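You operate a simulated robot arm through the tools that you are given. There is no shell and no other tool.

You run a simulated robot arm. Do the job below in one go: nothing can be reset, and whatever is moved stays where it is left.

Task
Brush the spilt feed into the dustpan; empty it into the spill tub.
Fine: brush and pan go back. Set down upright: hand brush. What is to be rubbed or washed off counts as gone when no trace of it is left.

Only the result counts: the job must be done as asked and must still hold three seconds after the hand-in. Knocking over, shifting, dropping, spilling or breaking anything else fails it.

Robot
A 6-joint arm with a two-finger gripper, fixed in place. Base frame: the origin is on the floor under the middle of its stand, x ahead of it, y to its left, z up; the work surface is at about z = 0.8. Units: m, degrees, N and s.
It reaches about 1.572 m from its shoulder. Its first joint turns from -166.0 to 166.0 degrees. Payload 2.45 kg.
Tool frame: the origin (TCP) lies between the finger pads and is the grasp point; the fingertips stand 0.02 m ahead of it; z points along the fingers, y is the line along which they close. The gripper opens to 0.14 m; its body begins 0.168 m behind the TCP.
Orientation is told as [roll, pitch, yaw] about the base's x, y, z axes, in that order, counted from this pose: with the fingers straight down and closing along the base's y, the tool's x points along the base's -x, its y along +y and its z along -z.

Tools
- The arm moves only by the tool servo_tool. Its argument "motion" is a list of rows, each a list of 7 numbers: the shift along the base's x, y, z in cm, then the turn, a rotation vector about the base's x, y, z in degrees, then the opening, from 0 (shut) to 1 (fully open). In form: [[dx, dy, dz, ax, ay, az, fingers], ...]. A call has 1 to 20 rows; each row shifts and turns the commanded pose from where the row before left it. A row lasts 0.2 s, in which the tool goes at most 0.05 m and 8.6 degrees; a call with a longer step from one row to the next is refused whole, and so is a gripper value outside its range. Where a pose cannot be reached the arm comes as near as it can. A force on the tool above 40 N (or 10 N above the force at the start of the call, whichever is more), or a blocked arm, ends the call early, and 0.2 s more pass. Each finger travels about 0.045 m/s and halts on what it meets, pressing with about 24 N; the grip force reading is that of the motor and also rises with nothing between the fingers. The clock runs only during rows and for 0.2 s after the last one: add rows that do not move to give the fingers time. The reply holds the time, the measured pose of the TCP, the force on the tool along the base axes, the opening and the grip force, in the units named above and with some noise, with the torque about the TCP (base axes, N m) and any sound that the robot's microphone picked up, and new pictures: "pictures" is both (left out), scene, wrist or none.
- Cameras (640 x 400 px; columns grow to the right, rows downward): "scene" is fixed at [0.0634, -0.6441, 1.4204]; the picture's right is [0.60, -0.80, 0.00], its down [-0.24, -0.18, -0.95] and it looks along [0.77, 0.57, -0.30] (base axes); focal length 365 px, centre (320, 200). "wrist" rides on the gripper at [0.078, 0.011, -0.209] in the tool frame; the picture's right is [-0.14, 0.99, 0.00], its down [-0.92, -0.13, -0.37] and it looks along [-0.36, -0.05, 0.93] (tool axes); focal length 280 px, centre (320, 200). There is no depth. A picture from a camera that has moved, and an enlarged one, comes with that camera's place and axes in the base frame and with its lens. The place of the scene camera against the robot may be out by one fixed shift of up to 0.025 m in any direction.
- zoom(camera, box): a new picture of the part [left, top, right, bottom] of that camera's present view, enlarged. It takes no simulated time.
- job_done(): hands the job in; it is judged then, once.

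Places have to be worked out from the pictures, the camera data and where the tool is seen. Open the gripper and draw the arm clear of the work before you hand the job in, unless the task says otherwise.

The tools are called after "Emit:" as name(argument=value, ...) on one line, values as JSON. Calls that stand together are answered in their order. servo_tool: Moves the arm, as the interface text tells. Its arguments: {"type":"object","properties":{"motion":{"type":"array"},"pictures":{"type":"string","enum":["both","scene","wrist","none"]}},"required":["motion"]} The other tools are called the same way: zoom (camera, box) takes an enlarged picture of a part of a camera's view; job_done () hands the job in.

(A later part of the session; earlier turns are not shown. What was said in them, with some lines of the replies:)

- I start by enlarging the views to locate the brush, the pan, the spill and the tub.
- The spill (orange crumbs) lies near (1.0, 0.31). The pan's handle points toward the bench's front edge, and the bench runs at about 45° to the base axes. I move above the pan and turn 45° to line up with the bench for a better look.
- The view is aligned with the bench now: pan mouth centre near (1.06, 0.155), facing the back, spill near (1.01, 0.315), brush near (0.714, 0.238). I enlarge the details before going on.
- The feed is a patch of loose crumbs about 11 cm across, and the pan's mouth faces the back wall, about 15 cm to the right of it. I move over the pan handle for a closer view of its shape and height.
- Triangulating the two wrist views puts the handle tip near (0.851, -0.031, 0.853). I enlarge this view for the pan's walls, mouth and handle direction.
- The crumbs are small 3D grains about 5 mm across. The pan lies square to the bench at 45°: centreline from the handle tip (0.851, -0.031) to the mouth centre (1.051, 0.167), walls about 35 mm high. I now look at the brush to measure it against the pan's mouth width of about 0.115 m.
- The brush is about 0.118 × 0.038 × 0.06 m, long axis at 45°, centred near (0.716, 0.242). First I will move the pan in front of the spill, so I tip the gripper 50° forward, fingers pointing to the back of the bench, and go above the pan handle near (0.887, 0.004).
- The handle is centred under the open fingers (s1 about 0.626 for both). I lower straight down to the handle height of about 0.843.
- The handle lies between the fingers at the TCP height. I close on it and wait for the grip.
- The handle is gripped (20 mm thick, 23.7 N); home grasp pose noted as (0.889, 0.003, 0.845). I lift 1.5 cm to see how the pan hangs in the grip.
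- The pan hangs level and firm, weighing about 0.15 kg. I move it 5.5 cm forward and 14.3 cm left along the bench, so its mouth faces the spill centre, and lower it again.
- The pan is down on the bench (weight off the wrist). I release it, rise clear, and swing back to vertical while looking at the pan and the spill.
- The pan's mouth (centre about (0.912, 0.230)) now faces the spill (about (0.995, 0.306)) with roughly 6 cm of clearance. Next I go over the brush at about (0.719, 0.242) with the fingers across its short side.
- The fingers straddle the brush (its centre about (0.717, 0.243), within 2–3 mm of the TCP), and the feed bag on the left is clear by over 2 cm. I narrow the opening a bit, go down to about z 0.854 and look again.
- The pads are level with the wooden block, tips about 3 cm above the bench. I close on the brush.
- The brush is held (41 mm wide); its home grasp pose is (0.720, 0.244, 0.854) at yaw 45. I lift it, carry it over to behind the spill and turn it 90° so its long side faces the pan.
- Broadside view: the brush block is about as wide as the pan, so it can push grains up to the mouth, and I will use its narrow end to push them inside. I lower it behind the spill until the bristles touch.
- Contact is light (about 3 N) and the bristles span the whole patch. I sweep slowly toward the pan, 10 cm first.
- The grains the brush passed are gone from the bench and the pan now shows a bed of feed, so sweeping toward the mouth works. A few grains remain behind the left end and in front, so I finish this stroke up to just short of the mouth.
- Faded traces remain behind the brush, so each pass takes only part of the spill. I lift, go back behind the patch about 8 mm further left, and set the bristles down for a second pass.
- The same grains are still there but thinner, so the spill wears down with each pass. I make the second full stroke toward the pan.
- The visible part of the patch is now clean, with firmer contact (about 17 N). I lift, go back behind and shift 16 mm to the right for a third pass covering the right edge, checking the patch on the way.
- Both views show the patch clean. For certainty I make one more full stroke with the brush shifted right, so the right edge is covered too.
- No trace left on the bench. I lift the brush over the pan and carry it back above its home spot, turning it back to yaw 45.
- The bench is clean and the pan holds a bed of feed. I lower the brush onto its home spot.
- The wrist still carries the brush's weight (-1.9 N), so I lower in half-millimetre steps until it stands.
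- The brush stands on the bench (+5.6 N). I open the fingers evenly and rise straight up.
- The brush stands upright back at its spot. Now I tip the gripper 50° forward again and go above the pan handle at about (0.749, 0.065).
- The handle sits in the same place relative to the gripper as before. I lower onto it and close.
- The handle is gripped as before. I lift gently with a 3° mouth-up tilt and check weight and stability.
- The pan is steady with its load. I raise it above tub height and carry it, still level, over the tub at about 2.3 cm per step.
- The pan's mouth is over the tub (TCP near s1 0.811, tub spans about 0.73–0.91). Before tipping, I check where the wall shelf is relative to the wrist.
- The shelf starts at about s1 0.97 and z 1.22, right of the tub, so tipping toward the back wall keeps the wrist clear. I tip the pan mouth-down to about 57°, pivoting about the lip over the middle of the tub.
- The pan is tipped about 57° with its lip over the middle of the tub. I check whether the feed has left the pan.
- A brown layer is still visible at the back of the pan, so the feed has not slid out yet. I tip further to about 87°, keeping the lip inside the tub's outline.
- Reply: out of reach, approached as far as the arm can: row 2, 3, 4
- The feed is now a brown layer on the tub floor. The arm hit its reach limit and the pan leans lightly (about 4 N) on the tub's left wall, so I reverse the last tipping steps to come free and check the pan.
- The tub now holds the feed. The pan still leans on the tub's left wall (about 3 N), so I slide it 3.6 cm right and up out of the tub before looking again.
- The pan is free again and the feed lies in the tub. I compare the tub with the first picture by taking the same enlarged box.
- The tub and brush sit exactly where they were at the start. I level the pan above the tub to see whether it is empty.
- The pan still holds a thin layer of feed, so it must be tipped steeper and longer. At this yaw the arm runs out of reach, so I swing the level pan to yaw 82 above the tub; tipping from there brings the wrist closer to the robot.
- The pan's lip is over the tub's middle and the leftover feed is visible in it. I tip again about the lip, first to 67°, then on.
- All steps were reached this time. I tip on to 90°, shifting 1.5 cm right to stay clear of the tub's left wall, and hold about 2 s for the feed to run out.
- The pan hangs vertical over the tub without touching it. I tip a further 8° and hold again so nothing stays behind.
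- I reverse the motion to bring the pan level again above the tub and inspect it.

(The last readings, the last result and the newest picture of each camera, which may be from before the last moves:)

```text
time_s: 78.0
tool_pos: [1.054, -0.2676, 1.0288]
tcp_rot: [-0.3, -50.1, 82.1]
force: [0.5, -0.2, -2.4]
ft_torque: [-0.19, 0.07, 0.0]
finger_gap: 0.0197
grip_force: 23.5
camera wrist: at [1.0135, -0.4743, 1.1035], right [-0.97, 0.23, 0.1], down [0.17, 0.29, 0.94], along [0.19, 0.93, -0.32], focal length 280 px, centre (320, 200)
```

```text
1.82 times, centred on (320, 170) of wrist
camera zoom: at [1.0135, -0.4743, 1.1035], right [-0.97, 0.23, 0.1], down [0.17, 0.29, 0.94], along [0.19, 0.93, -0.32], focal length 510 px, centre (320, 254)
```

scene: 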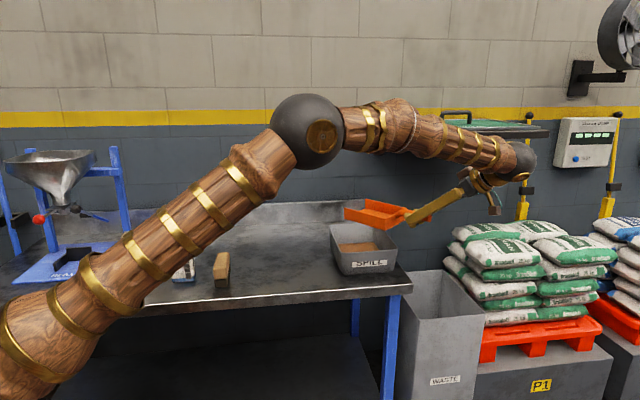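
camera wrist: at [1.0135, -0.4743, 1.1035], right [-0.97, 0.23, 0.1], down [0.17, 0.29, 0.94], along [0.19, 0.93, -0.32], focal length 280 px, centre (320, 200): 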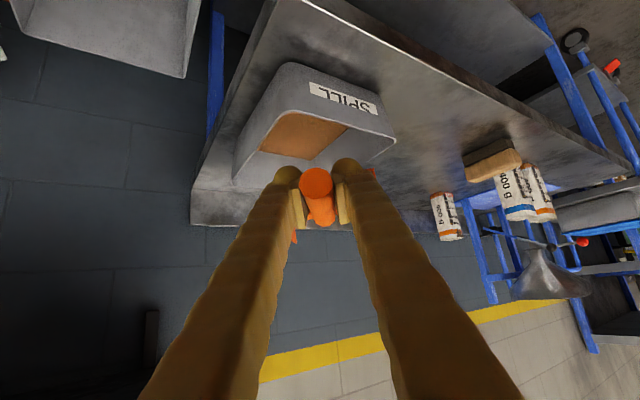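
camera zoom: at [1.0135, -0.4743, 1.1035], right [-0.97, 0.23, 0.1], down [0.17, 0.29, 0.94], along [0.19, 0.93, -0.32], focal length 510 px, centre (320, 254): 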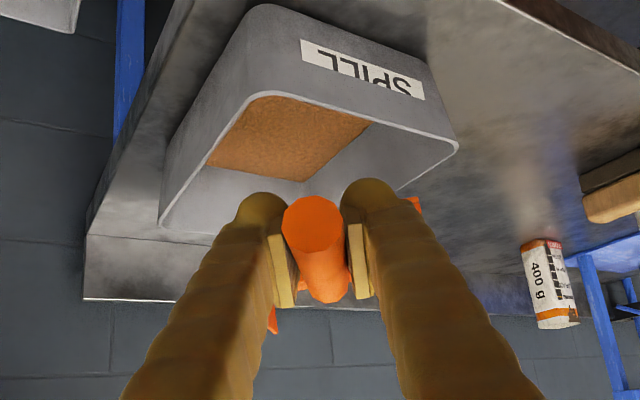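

The pan is empty now, bare orange floor, and all the feed is in the tub. I swing back to yaw 45 and carry the pan above its original place, staying high over the tub's rim.

Emit:
servo_tool(motion=[[-1.98, 1.51, 0, 0, 0, -7.4, 0], [-1.98, 1.51, 0, 0, 0, -7.4, 0], [-1.98, 1.51, 0, 0, 0, -7.4, 0], [-1.98, 1.51, 0, 0, 0, -7.4, 0], [-1.98, 1.51, 0, 0, 0, -7.4, 0], [-1.108, 3.232, 0, 0, 0, 0, 0], [-1.108, 3.232, 0, 0, 0, 0, 0], [-1.108, 3.232, 0, 0, 0, 0, 0], [-1.108, 3.232, 0, 0, 0, 0, 0], [-1.108, 3.232, 0, 0, 0, 0, 0], [-1.11, 3.23, 0, 0, 0, 0, 0], [0, 0, -3, 0, 0, 0, 0], [0, 0, -3, 0, 0, 0, 0], [0, 0, -3, 0, 0, 0, 0], [0, 0, 0, 0, 0, 0, 0]])

Emit:
zoom(camera="scene", box=[270, 190, 370, 290])

Emit:
zoom(camera="wrist", box=[240, 120, 400, 280])

```text
time_s: 81.2
tool_pos: [0.8871, 0.0016, 0.939]
tcp_rot: [-0.3, -50.1, 45.0]
force: [-0.4, -1.7, -1.2]
ft_torque: [-0.11, 0.11, 0.01]
finger_gap: 0.0198
grip_force: 24.1
camera wrist: at [0.732, -0.1393, 1.0129], right [-0.64, 0.77, 0.1], down [0.31, 0.13, 0.94], along [0.71, 0.63, -0.32], focal length 280 px, centre (320, 200)
```

scene: 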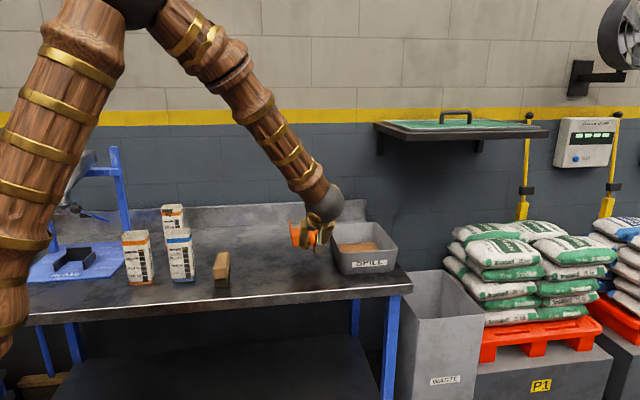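
wrist: 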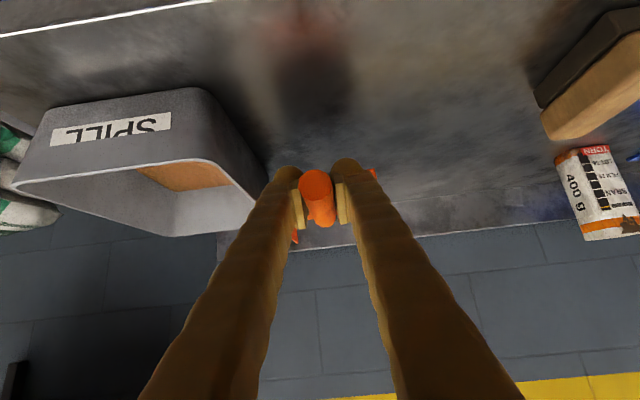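

```text
4.00 times, centred on (320, 240) of scene
camera zoom: at [0.0634, -0.6441, 1.4204], right [0.6, -0.8, 0.0], down [-0.24, -0.18, -0.95], along [0.77, 0.57, -0.3], focal length 1460 px, centre (320, 40)
```

zoom: 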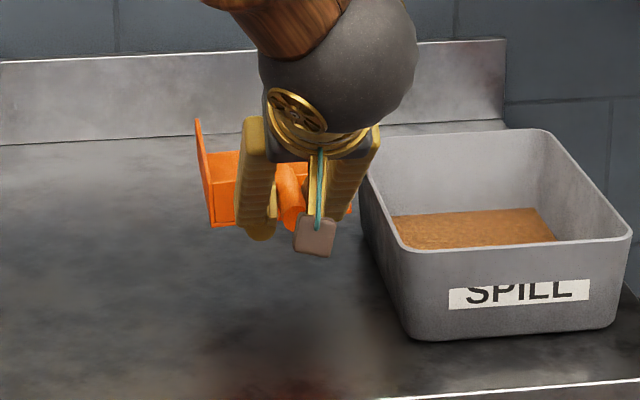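

```text
2.50 times, centred on (320, 200) of wrist
camera zoom: at [0.732, -0.1393, 1.0129], right [-0.64, 0.77, 0.1], down [0.31, 0.13, 0.94], along [0.71, 0.63, -0.32], focal length 701 px, centre (320, 200)
```

zoom: 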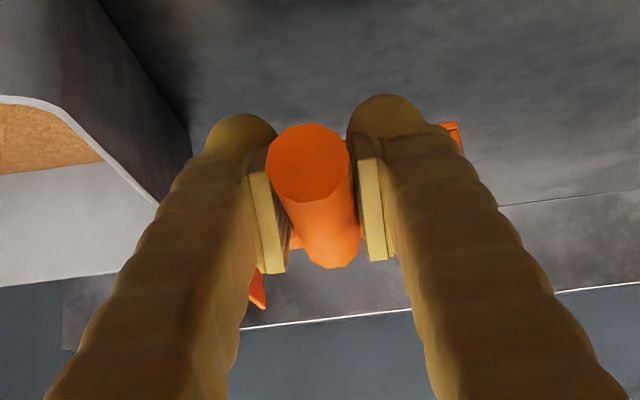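

The handle shifted by a few millimetres in the grip (mouth drooping about 2°), so I tilt back 2° and lower the pan toward its original spot.

Emit:
servo_tool(motion=[[0, 0, -2.5, 1.414, -1.414, 0, 0], [0, 0, -2.5, 0, 0, 0, 0], [0, 0, -2, 0, 0, 0, 0], [0, 0, -1.2, 0, 0, 0, 0], [0, 0, -0.5, 0, 0, 0, 0], [0, 0, 0, 0, 0, 0, 0]])

Emit:
zoom(camera="scene", box=[280, 225, 340, 285])

Emit:
zoom(camera="wrist", box=[240, 120, 400, 280])

```text
time_s: 82.6
tool_pos: [0.889, 0.0019, 0.8527]
tcp_rot: [-0.3, -52.0, 45.1]
force: [-0.5, -0.5, -1.7]
ft_torque: [-0.12, 0.11, 0.0]
finger_gap: 0.0192
grip_force: 23.7
camera wrist: at [0.7307, -0.1399, 0.9191], right [-0.64, 0.76, 0.11], down [0.28, 0.11, 0.95], along [0.72, 0.64, -0.28], focal length 280 px, centre (320, 200)
```

scene: 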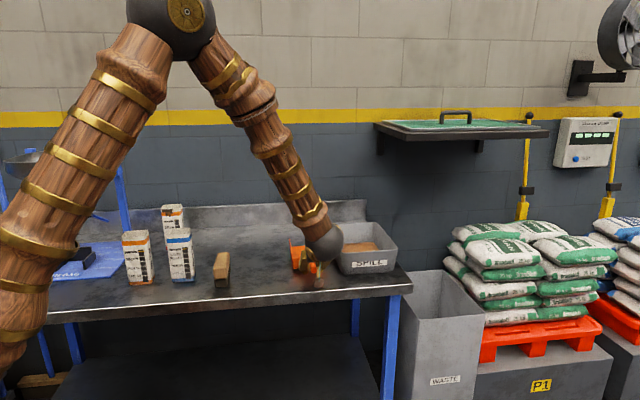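
wrist: 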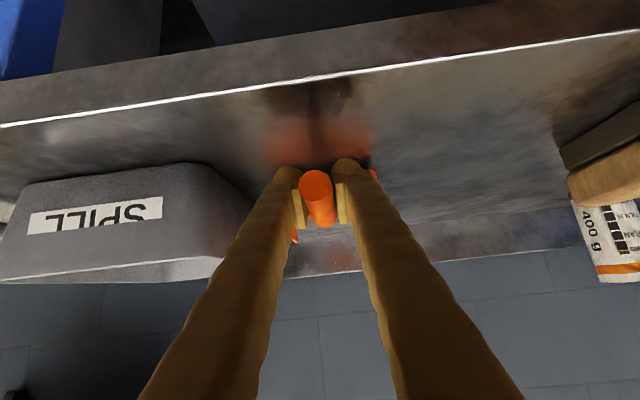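

```text
6.67 times, centred on (310, 255) of scene
camera zoom: at [0.0634, -0.6441, 1.4204], right [0.6, -0.8, 0.0], down [-0.24, -0.18, -0.95], along [0.77, 0.57, -0.3], focal length 2434 px, centre (387, -167)
```

zoom: 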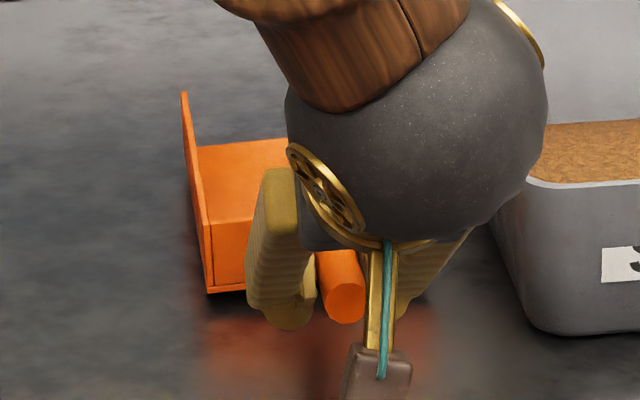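

```text
2.50 times, centred on (320, 200) of wrist
camera zoom: at [0.7307, -0.1399, 0.9191], right [-0.64, 0.76, 0.11], down [0.28, 0.11, 0.95], along [0.72, 0.64, -0.28], focal length 701 px, centre (320, 200)
```

zoom: 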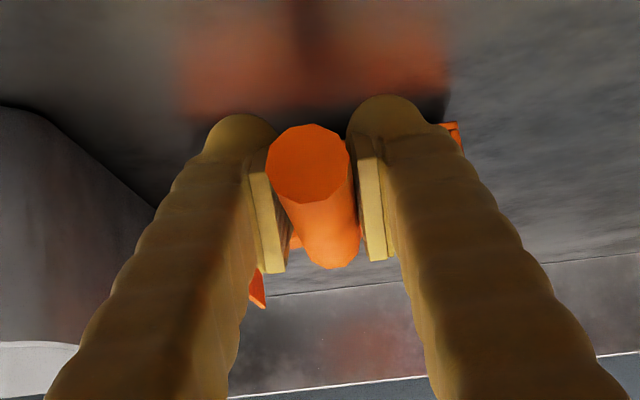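

The pan is about 8 mm above the bench and within about 3 mm of its old place. I correct 2 mm to the left and lower in small steps until it touches.

Emit:
servo_tool(motion=[[-0.15, 0.15, -0.3, 0, 0, 0, 0], [0, 0, -0.2, 0, 0, 0, 0], [0, 0, -0.1, 0, 0, 0, 0], [0, 0, 0, 0, 0, 0, 0]], pictures="none")

Emit:
zoom(camera="scene", box=[280, 225, 340, 285])

```text
time_s: 83.6
tool_pos: [0.8876, 0.0045, 0.8461]
tcp_rot: [-0.3, -52.1, 45.0]
force: [-0.1, 0.3, -0.9]
ft_torque: [-0.13, 0.1, -0.01]
finger_gap: 0.0192
grip_force: 24.5
```

```text
6.67 times, centred on (310, 255) of scene
camera zoom: at [0.0634, -0.6441, 1.4204], right [0.6, -0.8, 0.0], down [-0.24, -0.18, -0.95], along [0.77, 0.57, -0.3], focal length 2434 px, centre (387, -167)
```

zoom: 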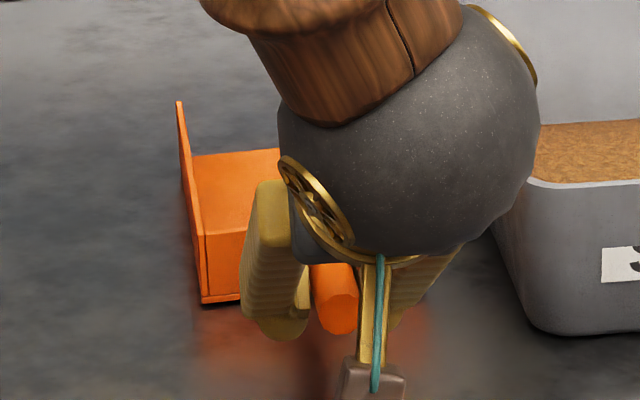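

Side-to-side it now matches the first picture exactly, and it must come down about 3 mm more. I lower further in small steps.

Emit:
servo_tool(motion=[[0, 0, -0.15, 0, 0, 0, 0], [0, 0, -0.1, 0, 0, 0, 0], [0, 0, 0, 0, 0, 0, 0]], pictures="none")

Emit:
zoom(camera="scene", box=[280, 225, 340, 285])

Emit:
zoom(camera="wrist", box=[240, 120, 400, 280])

```text
time_s: 84.4
tool_pos: [0.8871, 0.0043, 0.8445]
tcp_rot: [-0.2, -52.0, 45.0]
force: [0.2, 0.0, 0.1]
ft_torque: [0.0, 0.09, 0.01]
finger_gap: 0.0192
grip_force: 23.9
```

```text
6.67 times, centred on (310, 255) of scene
camera zoom: at [0.0634, -0.6441, 1.4204], right [0.6, -0.8, 0.0], down [-0.24, -0.18, -0.95], along [0.77, 0.57, -0.3], focal length 2434 px, centre (387, -167)
```

zoom: 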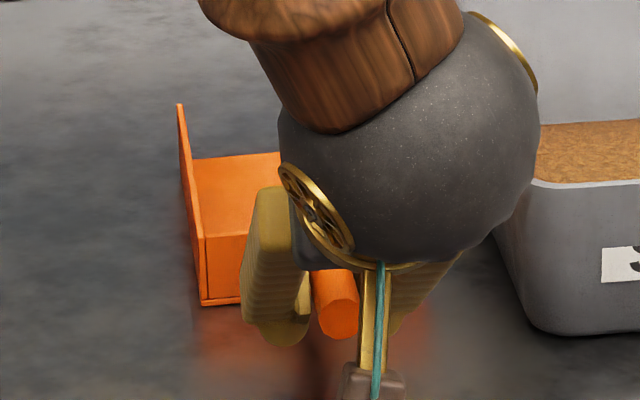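

```text
2.50 times, centred on (320, 200) of wrist
camera zoom: at [0.7289, -0.138, 0.9106], right [-0.64, 0.76, 0.11], down [0.28, 0.11, 0.95], along [0.72, 0.64, -0.28], focal length 701 px, centre (320, 200)
```

zoom: 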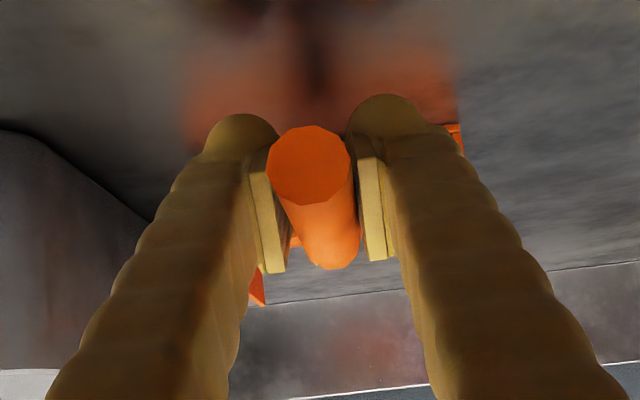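

Contact is beginning (weight nearly off). Two more one-millimetre steps should seat it.

Emit:
servo_tool(motion=[[0, 0, -0.1, 0, 0, 0, 0], [0, 0, -0.07, 0, 0, 0, 0], [0, 0, 0, 0, 0, 0, 0]], pictures="none")

Emit:
zoom(camera="scene", box=[280, 225, 340, 285])

```text
time_s: 85.2
tool_pos: [0.8879, 0.0046, 0.8426]
tcp_rot: [-0.3, -51.9, 45.0]
force: [0.5, -0.2, 0.4]
ft_torque: [-0.04, 0.1, -0.06]
finger_gap: 0.019
grip_force: 24.1
```

```text
6.67 times, centred on (310, 255) of scene
camera zoom: at [0.0634, -0.6441, 1.4204], right [0.6, -0.8, 0.0], down [-0.24, -0.18, -0.95], along [0.77, 0.57, -0.3], focal length 2434 px, centre (387, -167)
```

zoom: 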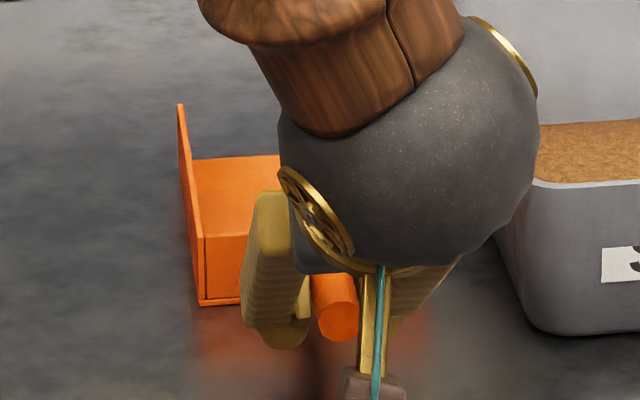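

The right edge rests on the bench and the left is up by only a millimetre or two. I open the fingers so it settles flat, then rise clear.

Emit:
servo_tool(motion=[[0, 0, 0, 0, 0, 0, 0.16], [0, 0, 0, 0, 0, 0, 0.2], [0, 0, 0, 0, 0, 0, 0.3], [0, 0, 0, 0, 0, 0, 0.4], [0, 0, 0, 0, 0, 0, 0.4]])

Emit:
zoom(camera="scene", box=[280, 225, 340, 285])

Emit:
zoom(camera="wrist", box=[240, 120, 400, 280])

```text
time_s: 86.4
tool_pos: [0.8877, 0.0048, 0.8426]
tcp_rot: [-0.2, -52.0, 45.0]
force: [-0.9, 0.7, -0.1]
ft_torque: [0.01, 0.02, -0.01]
finger_gap: 0.0561
grip_force: 0.1
camera wrist: at [0.7289, -0.1379, 0.9089], right [-0.64, 0.76, 0.11], down [0.28, 0.11, 0.95], along [0.72, 0.64, -0.28], focal length 280 px, centre (320, 200)
```

scene: 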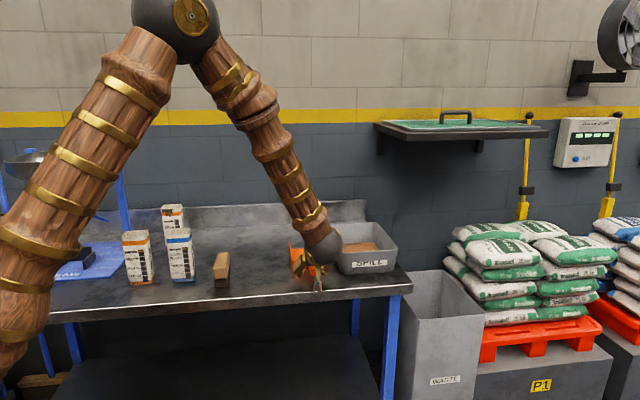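
wrist: 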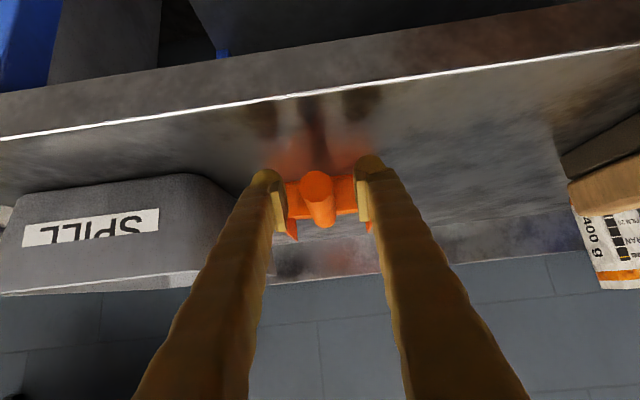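

```text
6.67 times, centred on (310, 255) of scene
camera zoom: at [0.0634, -0.6441, 1.4204], right [0.6, -0.8, 0.0], down [-0.24, -0.18, -0.95], along [0.77, 0.57, -0.3], focal length 2434 px, centre (387, -167)
```

zoom: 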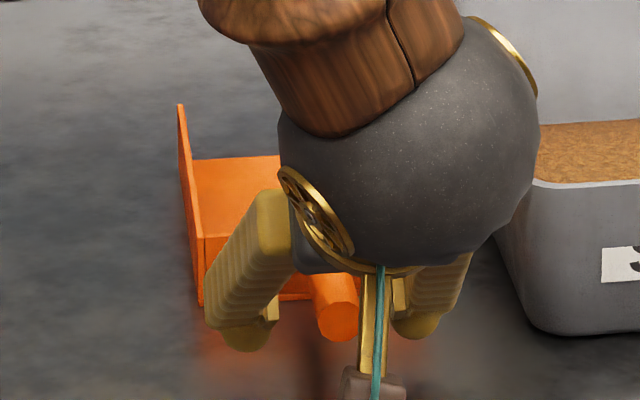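

```text
2.50 times, centred on (320, 200) of wrist
camera zoom: at [0.7289, -0.1379, 0.9089], right [-0.64, 0.76, 0.11], down [0.28, 0.11, 0.95], along [0.72, 0.64, -0.28], focal length 701 px, centre (320, 200)
```

zoom: 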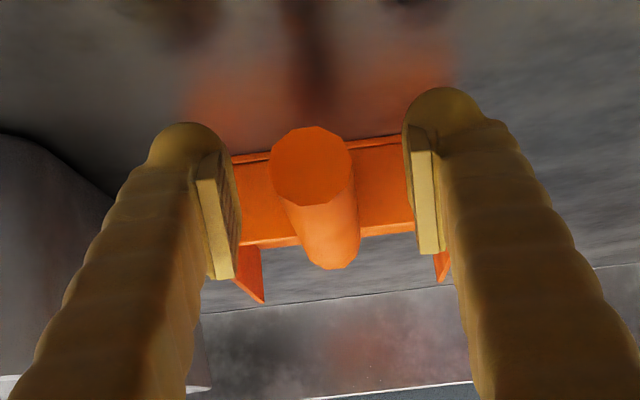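

The pan stands free on the bench. I rise straight up, turn the gripper back to vertical and draw away toward the starting place to compare with the first picture.

Emit:
servo_tool(motion=[[0, 0, 1.5, 0, 0, 0, 0.4], [0, 0, 3, 0, 0, 0, 0.4], [0, 0, 4, 0, 0, 0, 0.4], [0, 0, 4, 0, 0, 0, 0.4], [0, 0, 3, -5, 5, 0, 0.5], [0, 0, 3, -5, 5, 0, 0.6], [0, 0, 3, -5, 5, 0, 0.7], [0, 2, 3, -5, 5, 0, 0.8], [0, 3, 2, -5, 5, 0, 0.9], [-1, 3, 1, -5, 5, 0, 1], [-2, 3.5, 1, -5, 5, 0, 1], [-2, 3.5, 0, -1.77, 1.77, 0, 1], [-2, 3.5, 0, 0, 0, 0, 1], [-2, 3.5, 0, 0, 0, 0, 1], [-2, 3.5, 0, 0, 0, 0, 1], [0, 0, 0, 0, 0, 0, 1]])

Emit:
zoom(camera="scene", box=[280, 225, 340, 285])

Emit:
zoom(camera="scene", box=[190, 210, 410, 310])

Emit:
zoom(camera="scene", box=[205, 240, 245, 295])

```text
time_s: 89.8
tool_pos: [0.7773, 0.2588, 1.126]
tcp_rot: [-0.3, 0.0, 45.0]
force: [-0.1, -0.5, 0.0]
ft_torque: [0.02, 0.01, 0.03]
finger_gap: 0.14
grip_force: 0.1
camera wrist: at [0.7142, 0.2118, 1.3348], right [-0.6, 0.8, 0.0], down [0.74, 0.56, 0.37], along [0.3, 0.22, -0.93], focal length 280 px, centre (320, 200)
```

scene: 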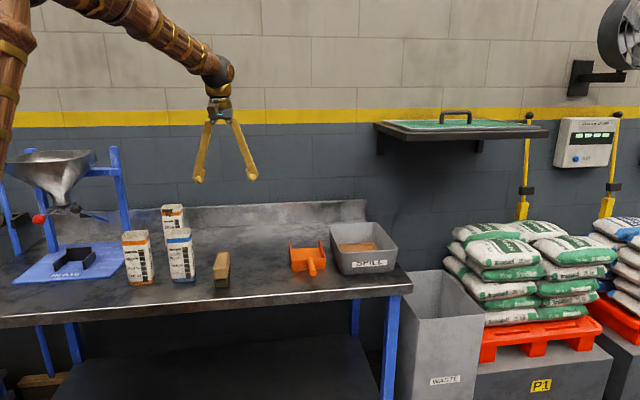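
wrist: 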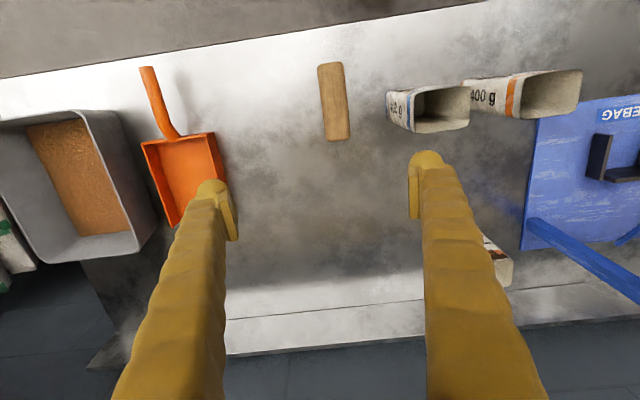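

```text
6.67 times, centred on (310, 255) of scene
camera zoom: at [0.0634, -0.6441, 1.4204], right [0.6, -0.8, 0.0], down [-0.24, -0.18, -0.95], along [0.77, 0.57, -0.3], focal length 2434 px, centre (387, -167)
```

zoom: 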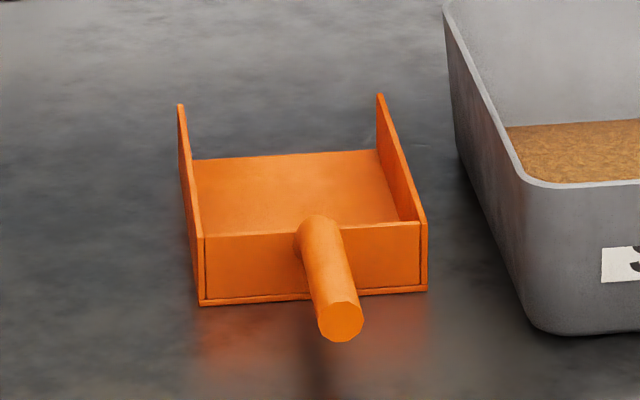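

```text
2.91 times, centred on (300, 260) of scene
camera zoom: at [0.0634, -0.6441, 1.4204], right [0.6, -0.8, 0.0], down [-0.24, -0.18, -0.95], along [0.77, 0.57, -0.3], focal length 1062 px, centre (378, 26)
```

zoom: 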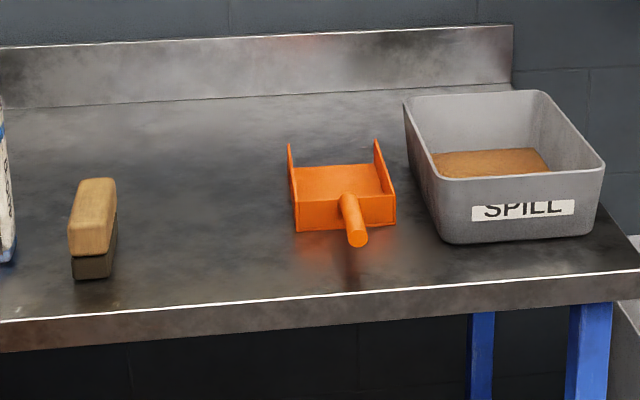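

```text
7.27 times, centred on (225, 268) of scene
camera zoom: at [0.0634, -0.6441, 1.4204], right [0.6, -0.8, 0.0], down [-0.24, -0.18, -0.95], along [0.77, 0.57, -0.3], focal length 2655 px, centre (1011, -291)
```

zoom: 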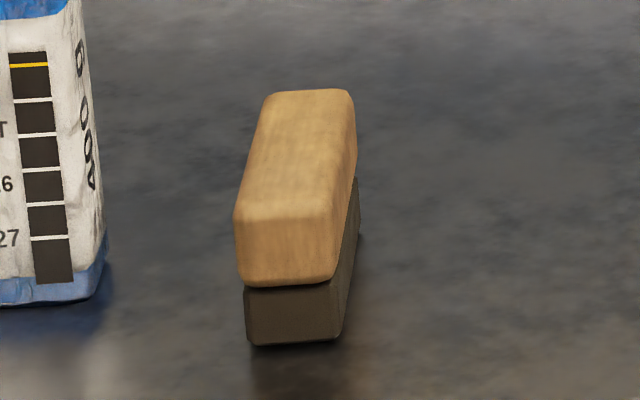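

Pan, brush and tub match the first pictures to within a few millimetres. One last enlarged look at the former spill area and into the pan and tub for any trace.

Emit:
zoom(camera="wrist", box=[220, 140, 420, 300])

Emit:
zoom(camera="scene", box=[230, 210, 310, 270])

Emit:
zoom(camera="wrist", box=[0, 50, 240, 280])

```text
2.50 times, centred on (320, 220) of wrist
camera zoom: at [0.7142, 0.2118, 1.3348], right [-0.6, 0.8, 0.0], down [0.74, 0.56, 0.37], along [0.3, 0.22, -0.93], focal length 701 px, centre (320, 150)
```

zoom: 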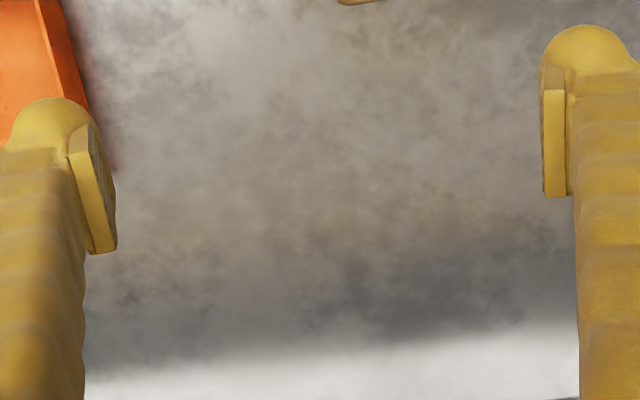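

```text
6.67 times, centred on (270, 240) of scene
camera zoom: at [0.0634, -0.6441, 1.4204], right [0.6, -0.8, 0.0], down [-0.24, -0.18, -0.95], along [0.77, 0.57, -0.3], focal length 2434 px, centre (653, -67)
```

zoom: 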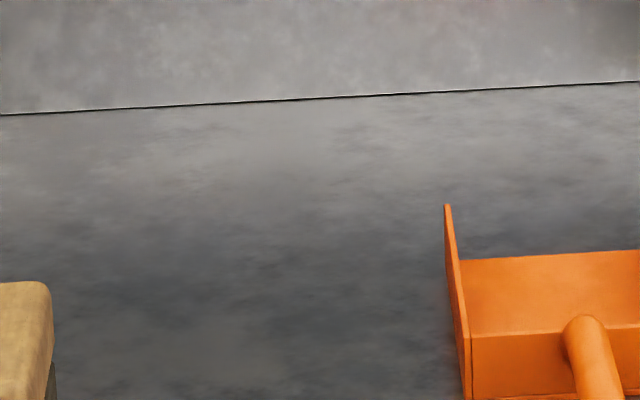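

```text
1.74 times, centred on (120, 165) of wrist
camera zoom: at [0.7142, 0.2118, 1.3348], right [-0.6, 0.8, 0.0], down [0.74, 0.56, 0.37], along [0.3, 0.22, -0.93], focal length 488 px, centre (668, 261)
```

zoom: 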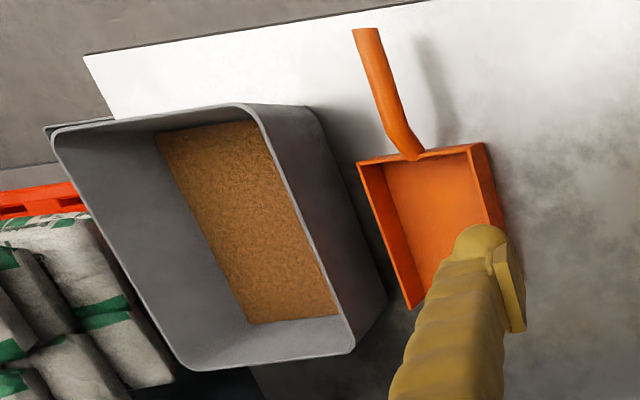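

The bench is spotless, the pan is empty and back, the brush stands upright at its place, and the feed is in the tub. I raise the open gripper a little further clear before handing in.

Emit:
servo_tool(motion=[[-1.5, 2.5, 2.5, 0, 0, 0, 1], [-1.5, 2.5, 2.5, 0, 0, 0, 1], [-1.5, 2.5, 2, 0, 0, 0, 1], [0, 0, 0, 0, 0, 0, 1]], pictures="scene")

```text
time_s: 90.8
tool_pos: [0.7317, 0.3348, 1.1972]
tcp_rot: [-0.3, -0.1, 45.0]
force: [-0.6, -0.4, -0.4]
ft_torque: [0.0, 0.02, 0.01]
finger_gap: 0.14
grip_force: 0.0
```

scene: 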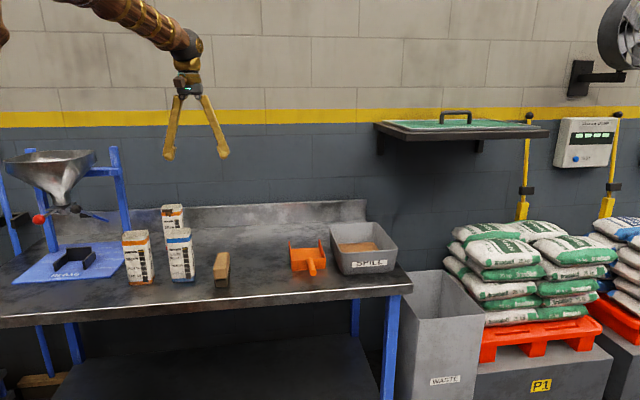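

The final picture shows everything in place and the arm clear with the gripper open, so I hand the job in.

Emit:
job_done()

```text
The job is handed in.
```

I brushed the spilt feed into the dustpan and emptied it into the spill tub, then handed the job in. I haven't seen a verdict.

- **Spill:** the enlarged views show no trace left on the bench. It took three brush passes.
- **Feed:** it is all in the tub. The first tip left a thin layer in the pan, so I tipped it again to about 97° until the floor was bare.
- **Brush:** it stands upright within about 2 mm of where it started.
- **Pan:** it is back about 5 mm further from the front edge than before and about 2 mm to the left.
- **Tub:** during the first tip the arm reached its limit and the pan leaned lightly (about 4 N) on the tub's left wall. The tub looks unmoved compared with the first pictures.

The arm is drawn clear with the gripper open, and I saw nothing else on the bench knocked or shifted.
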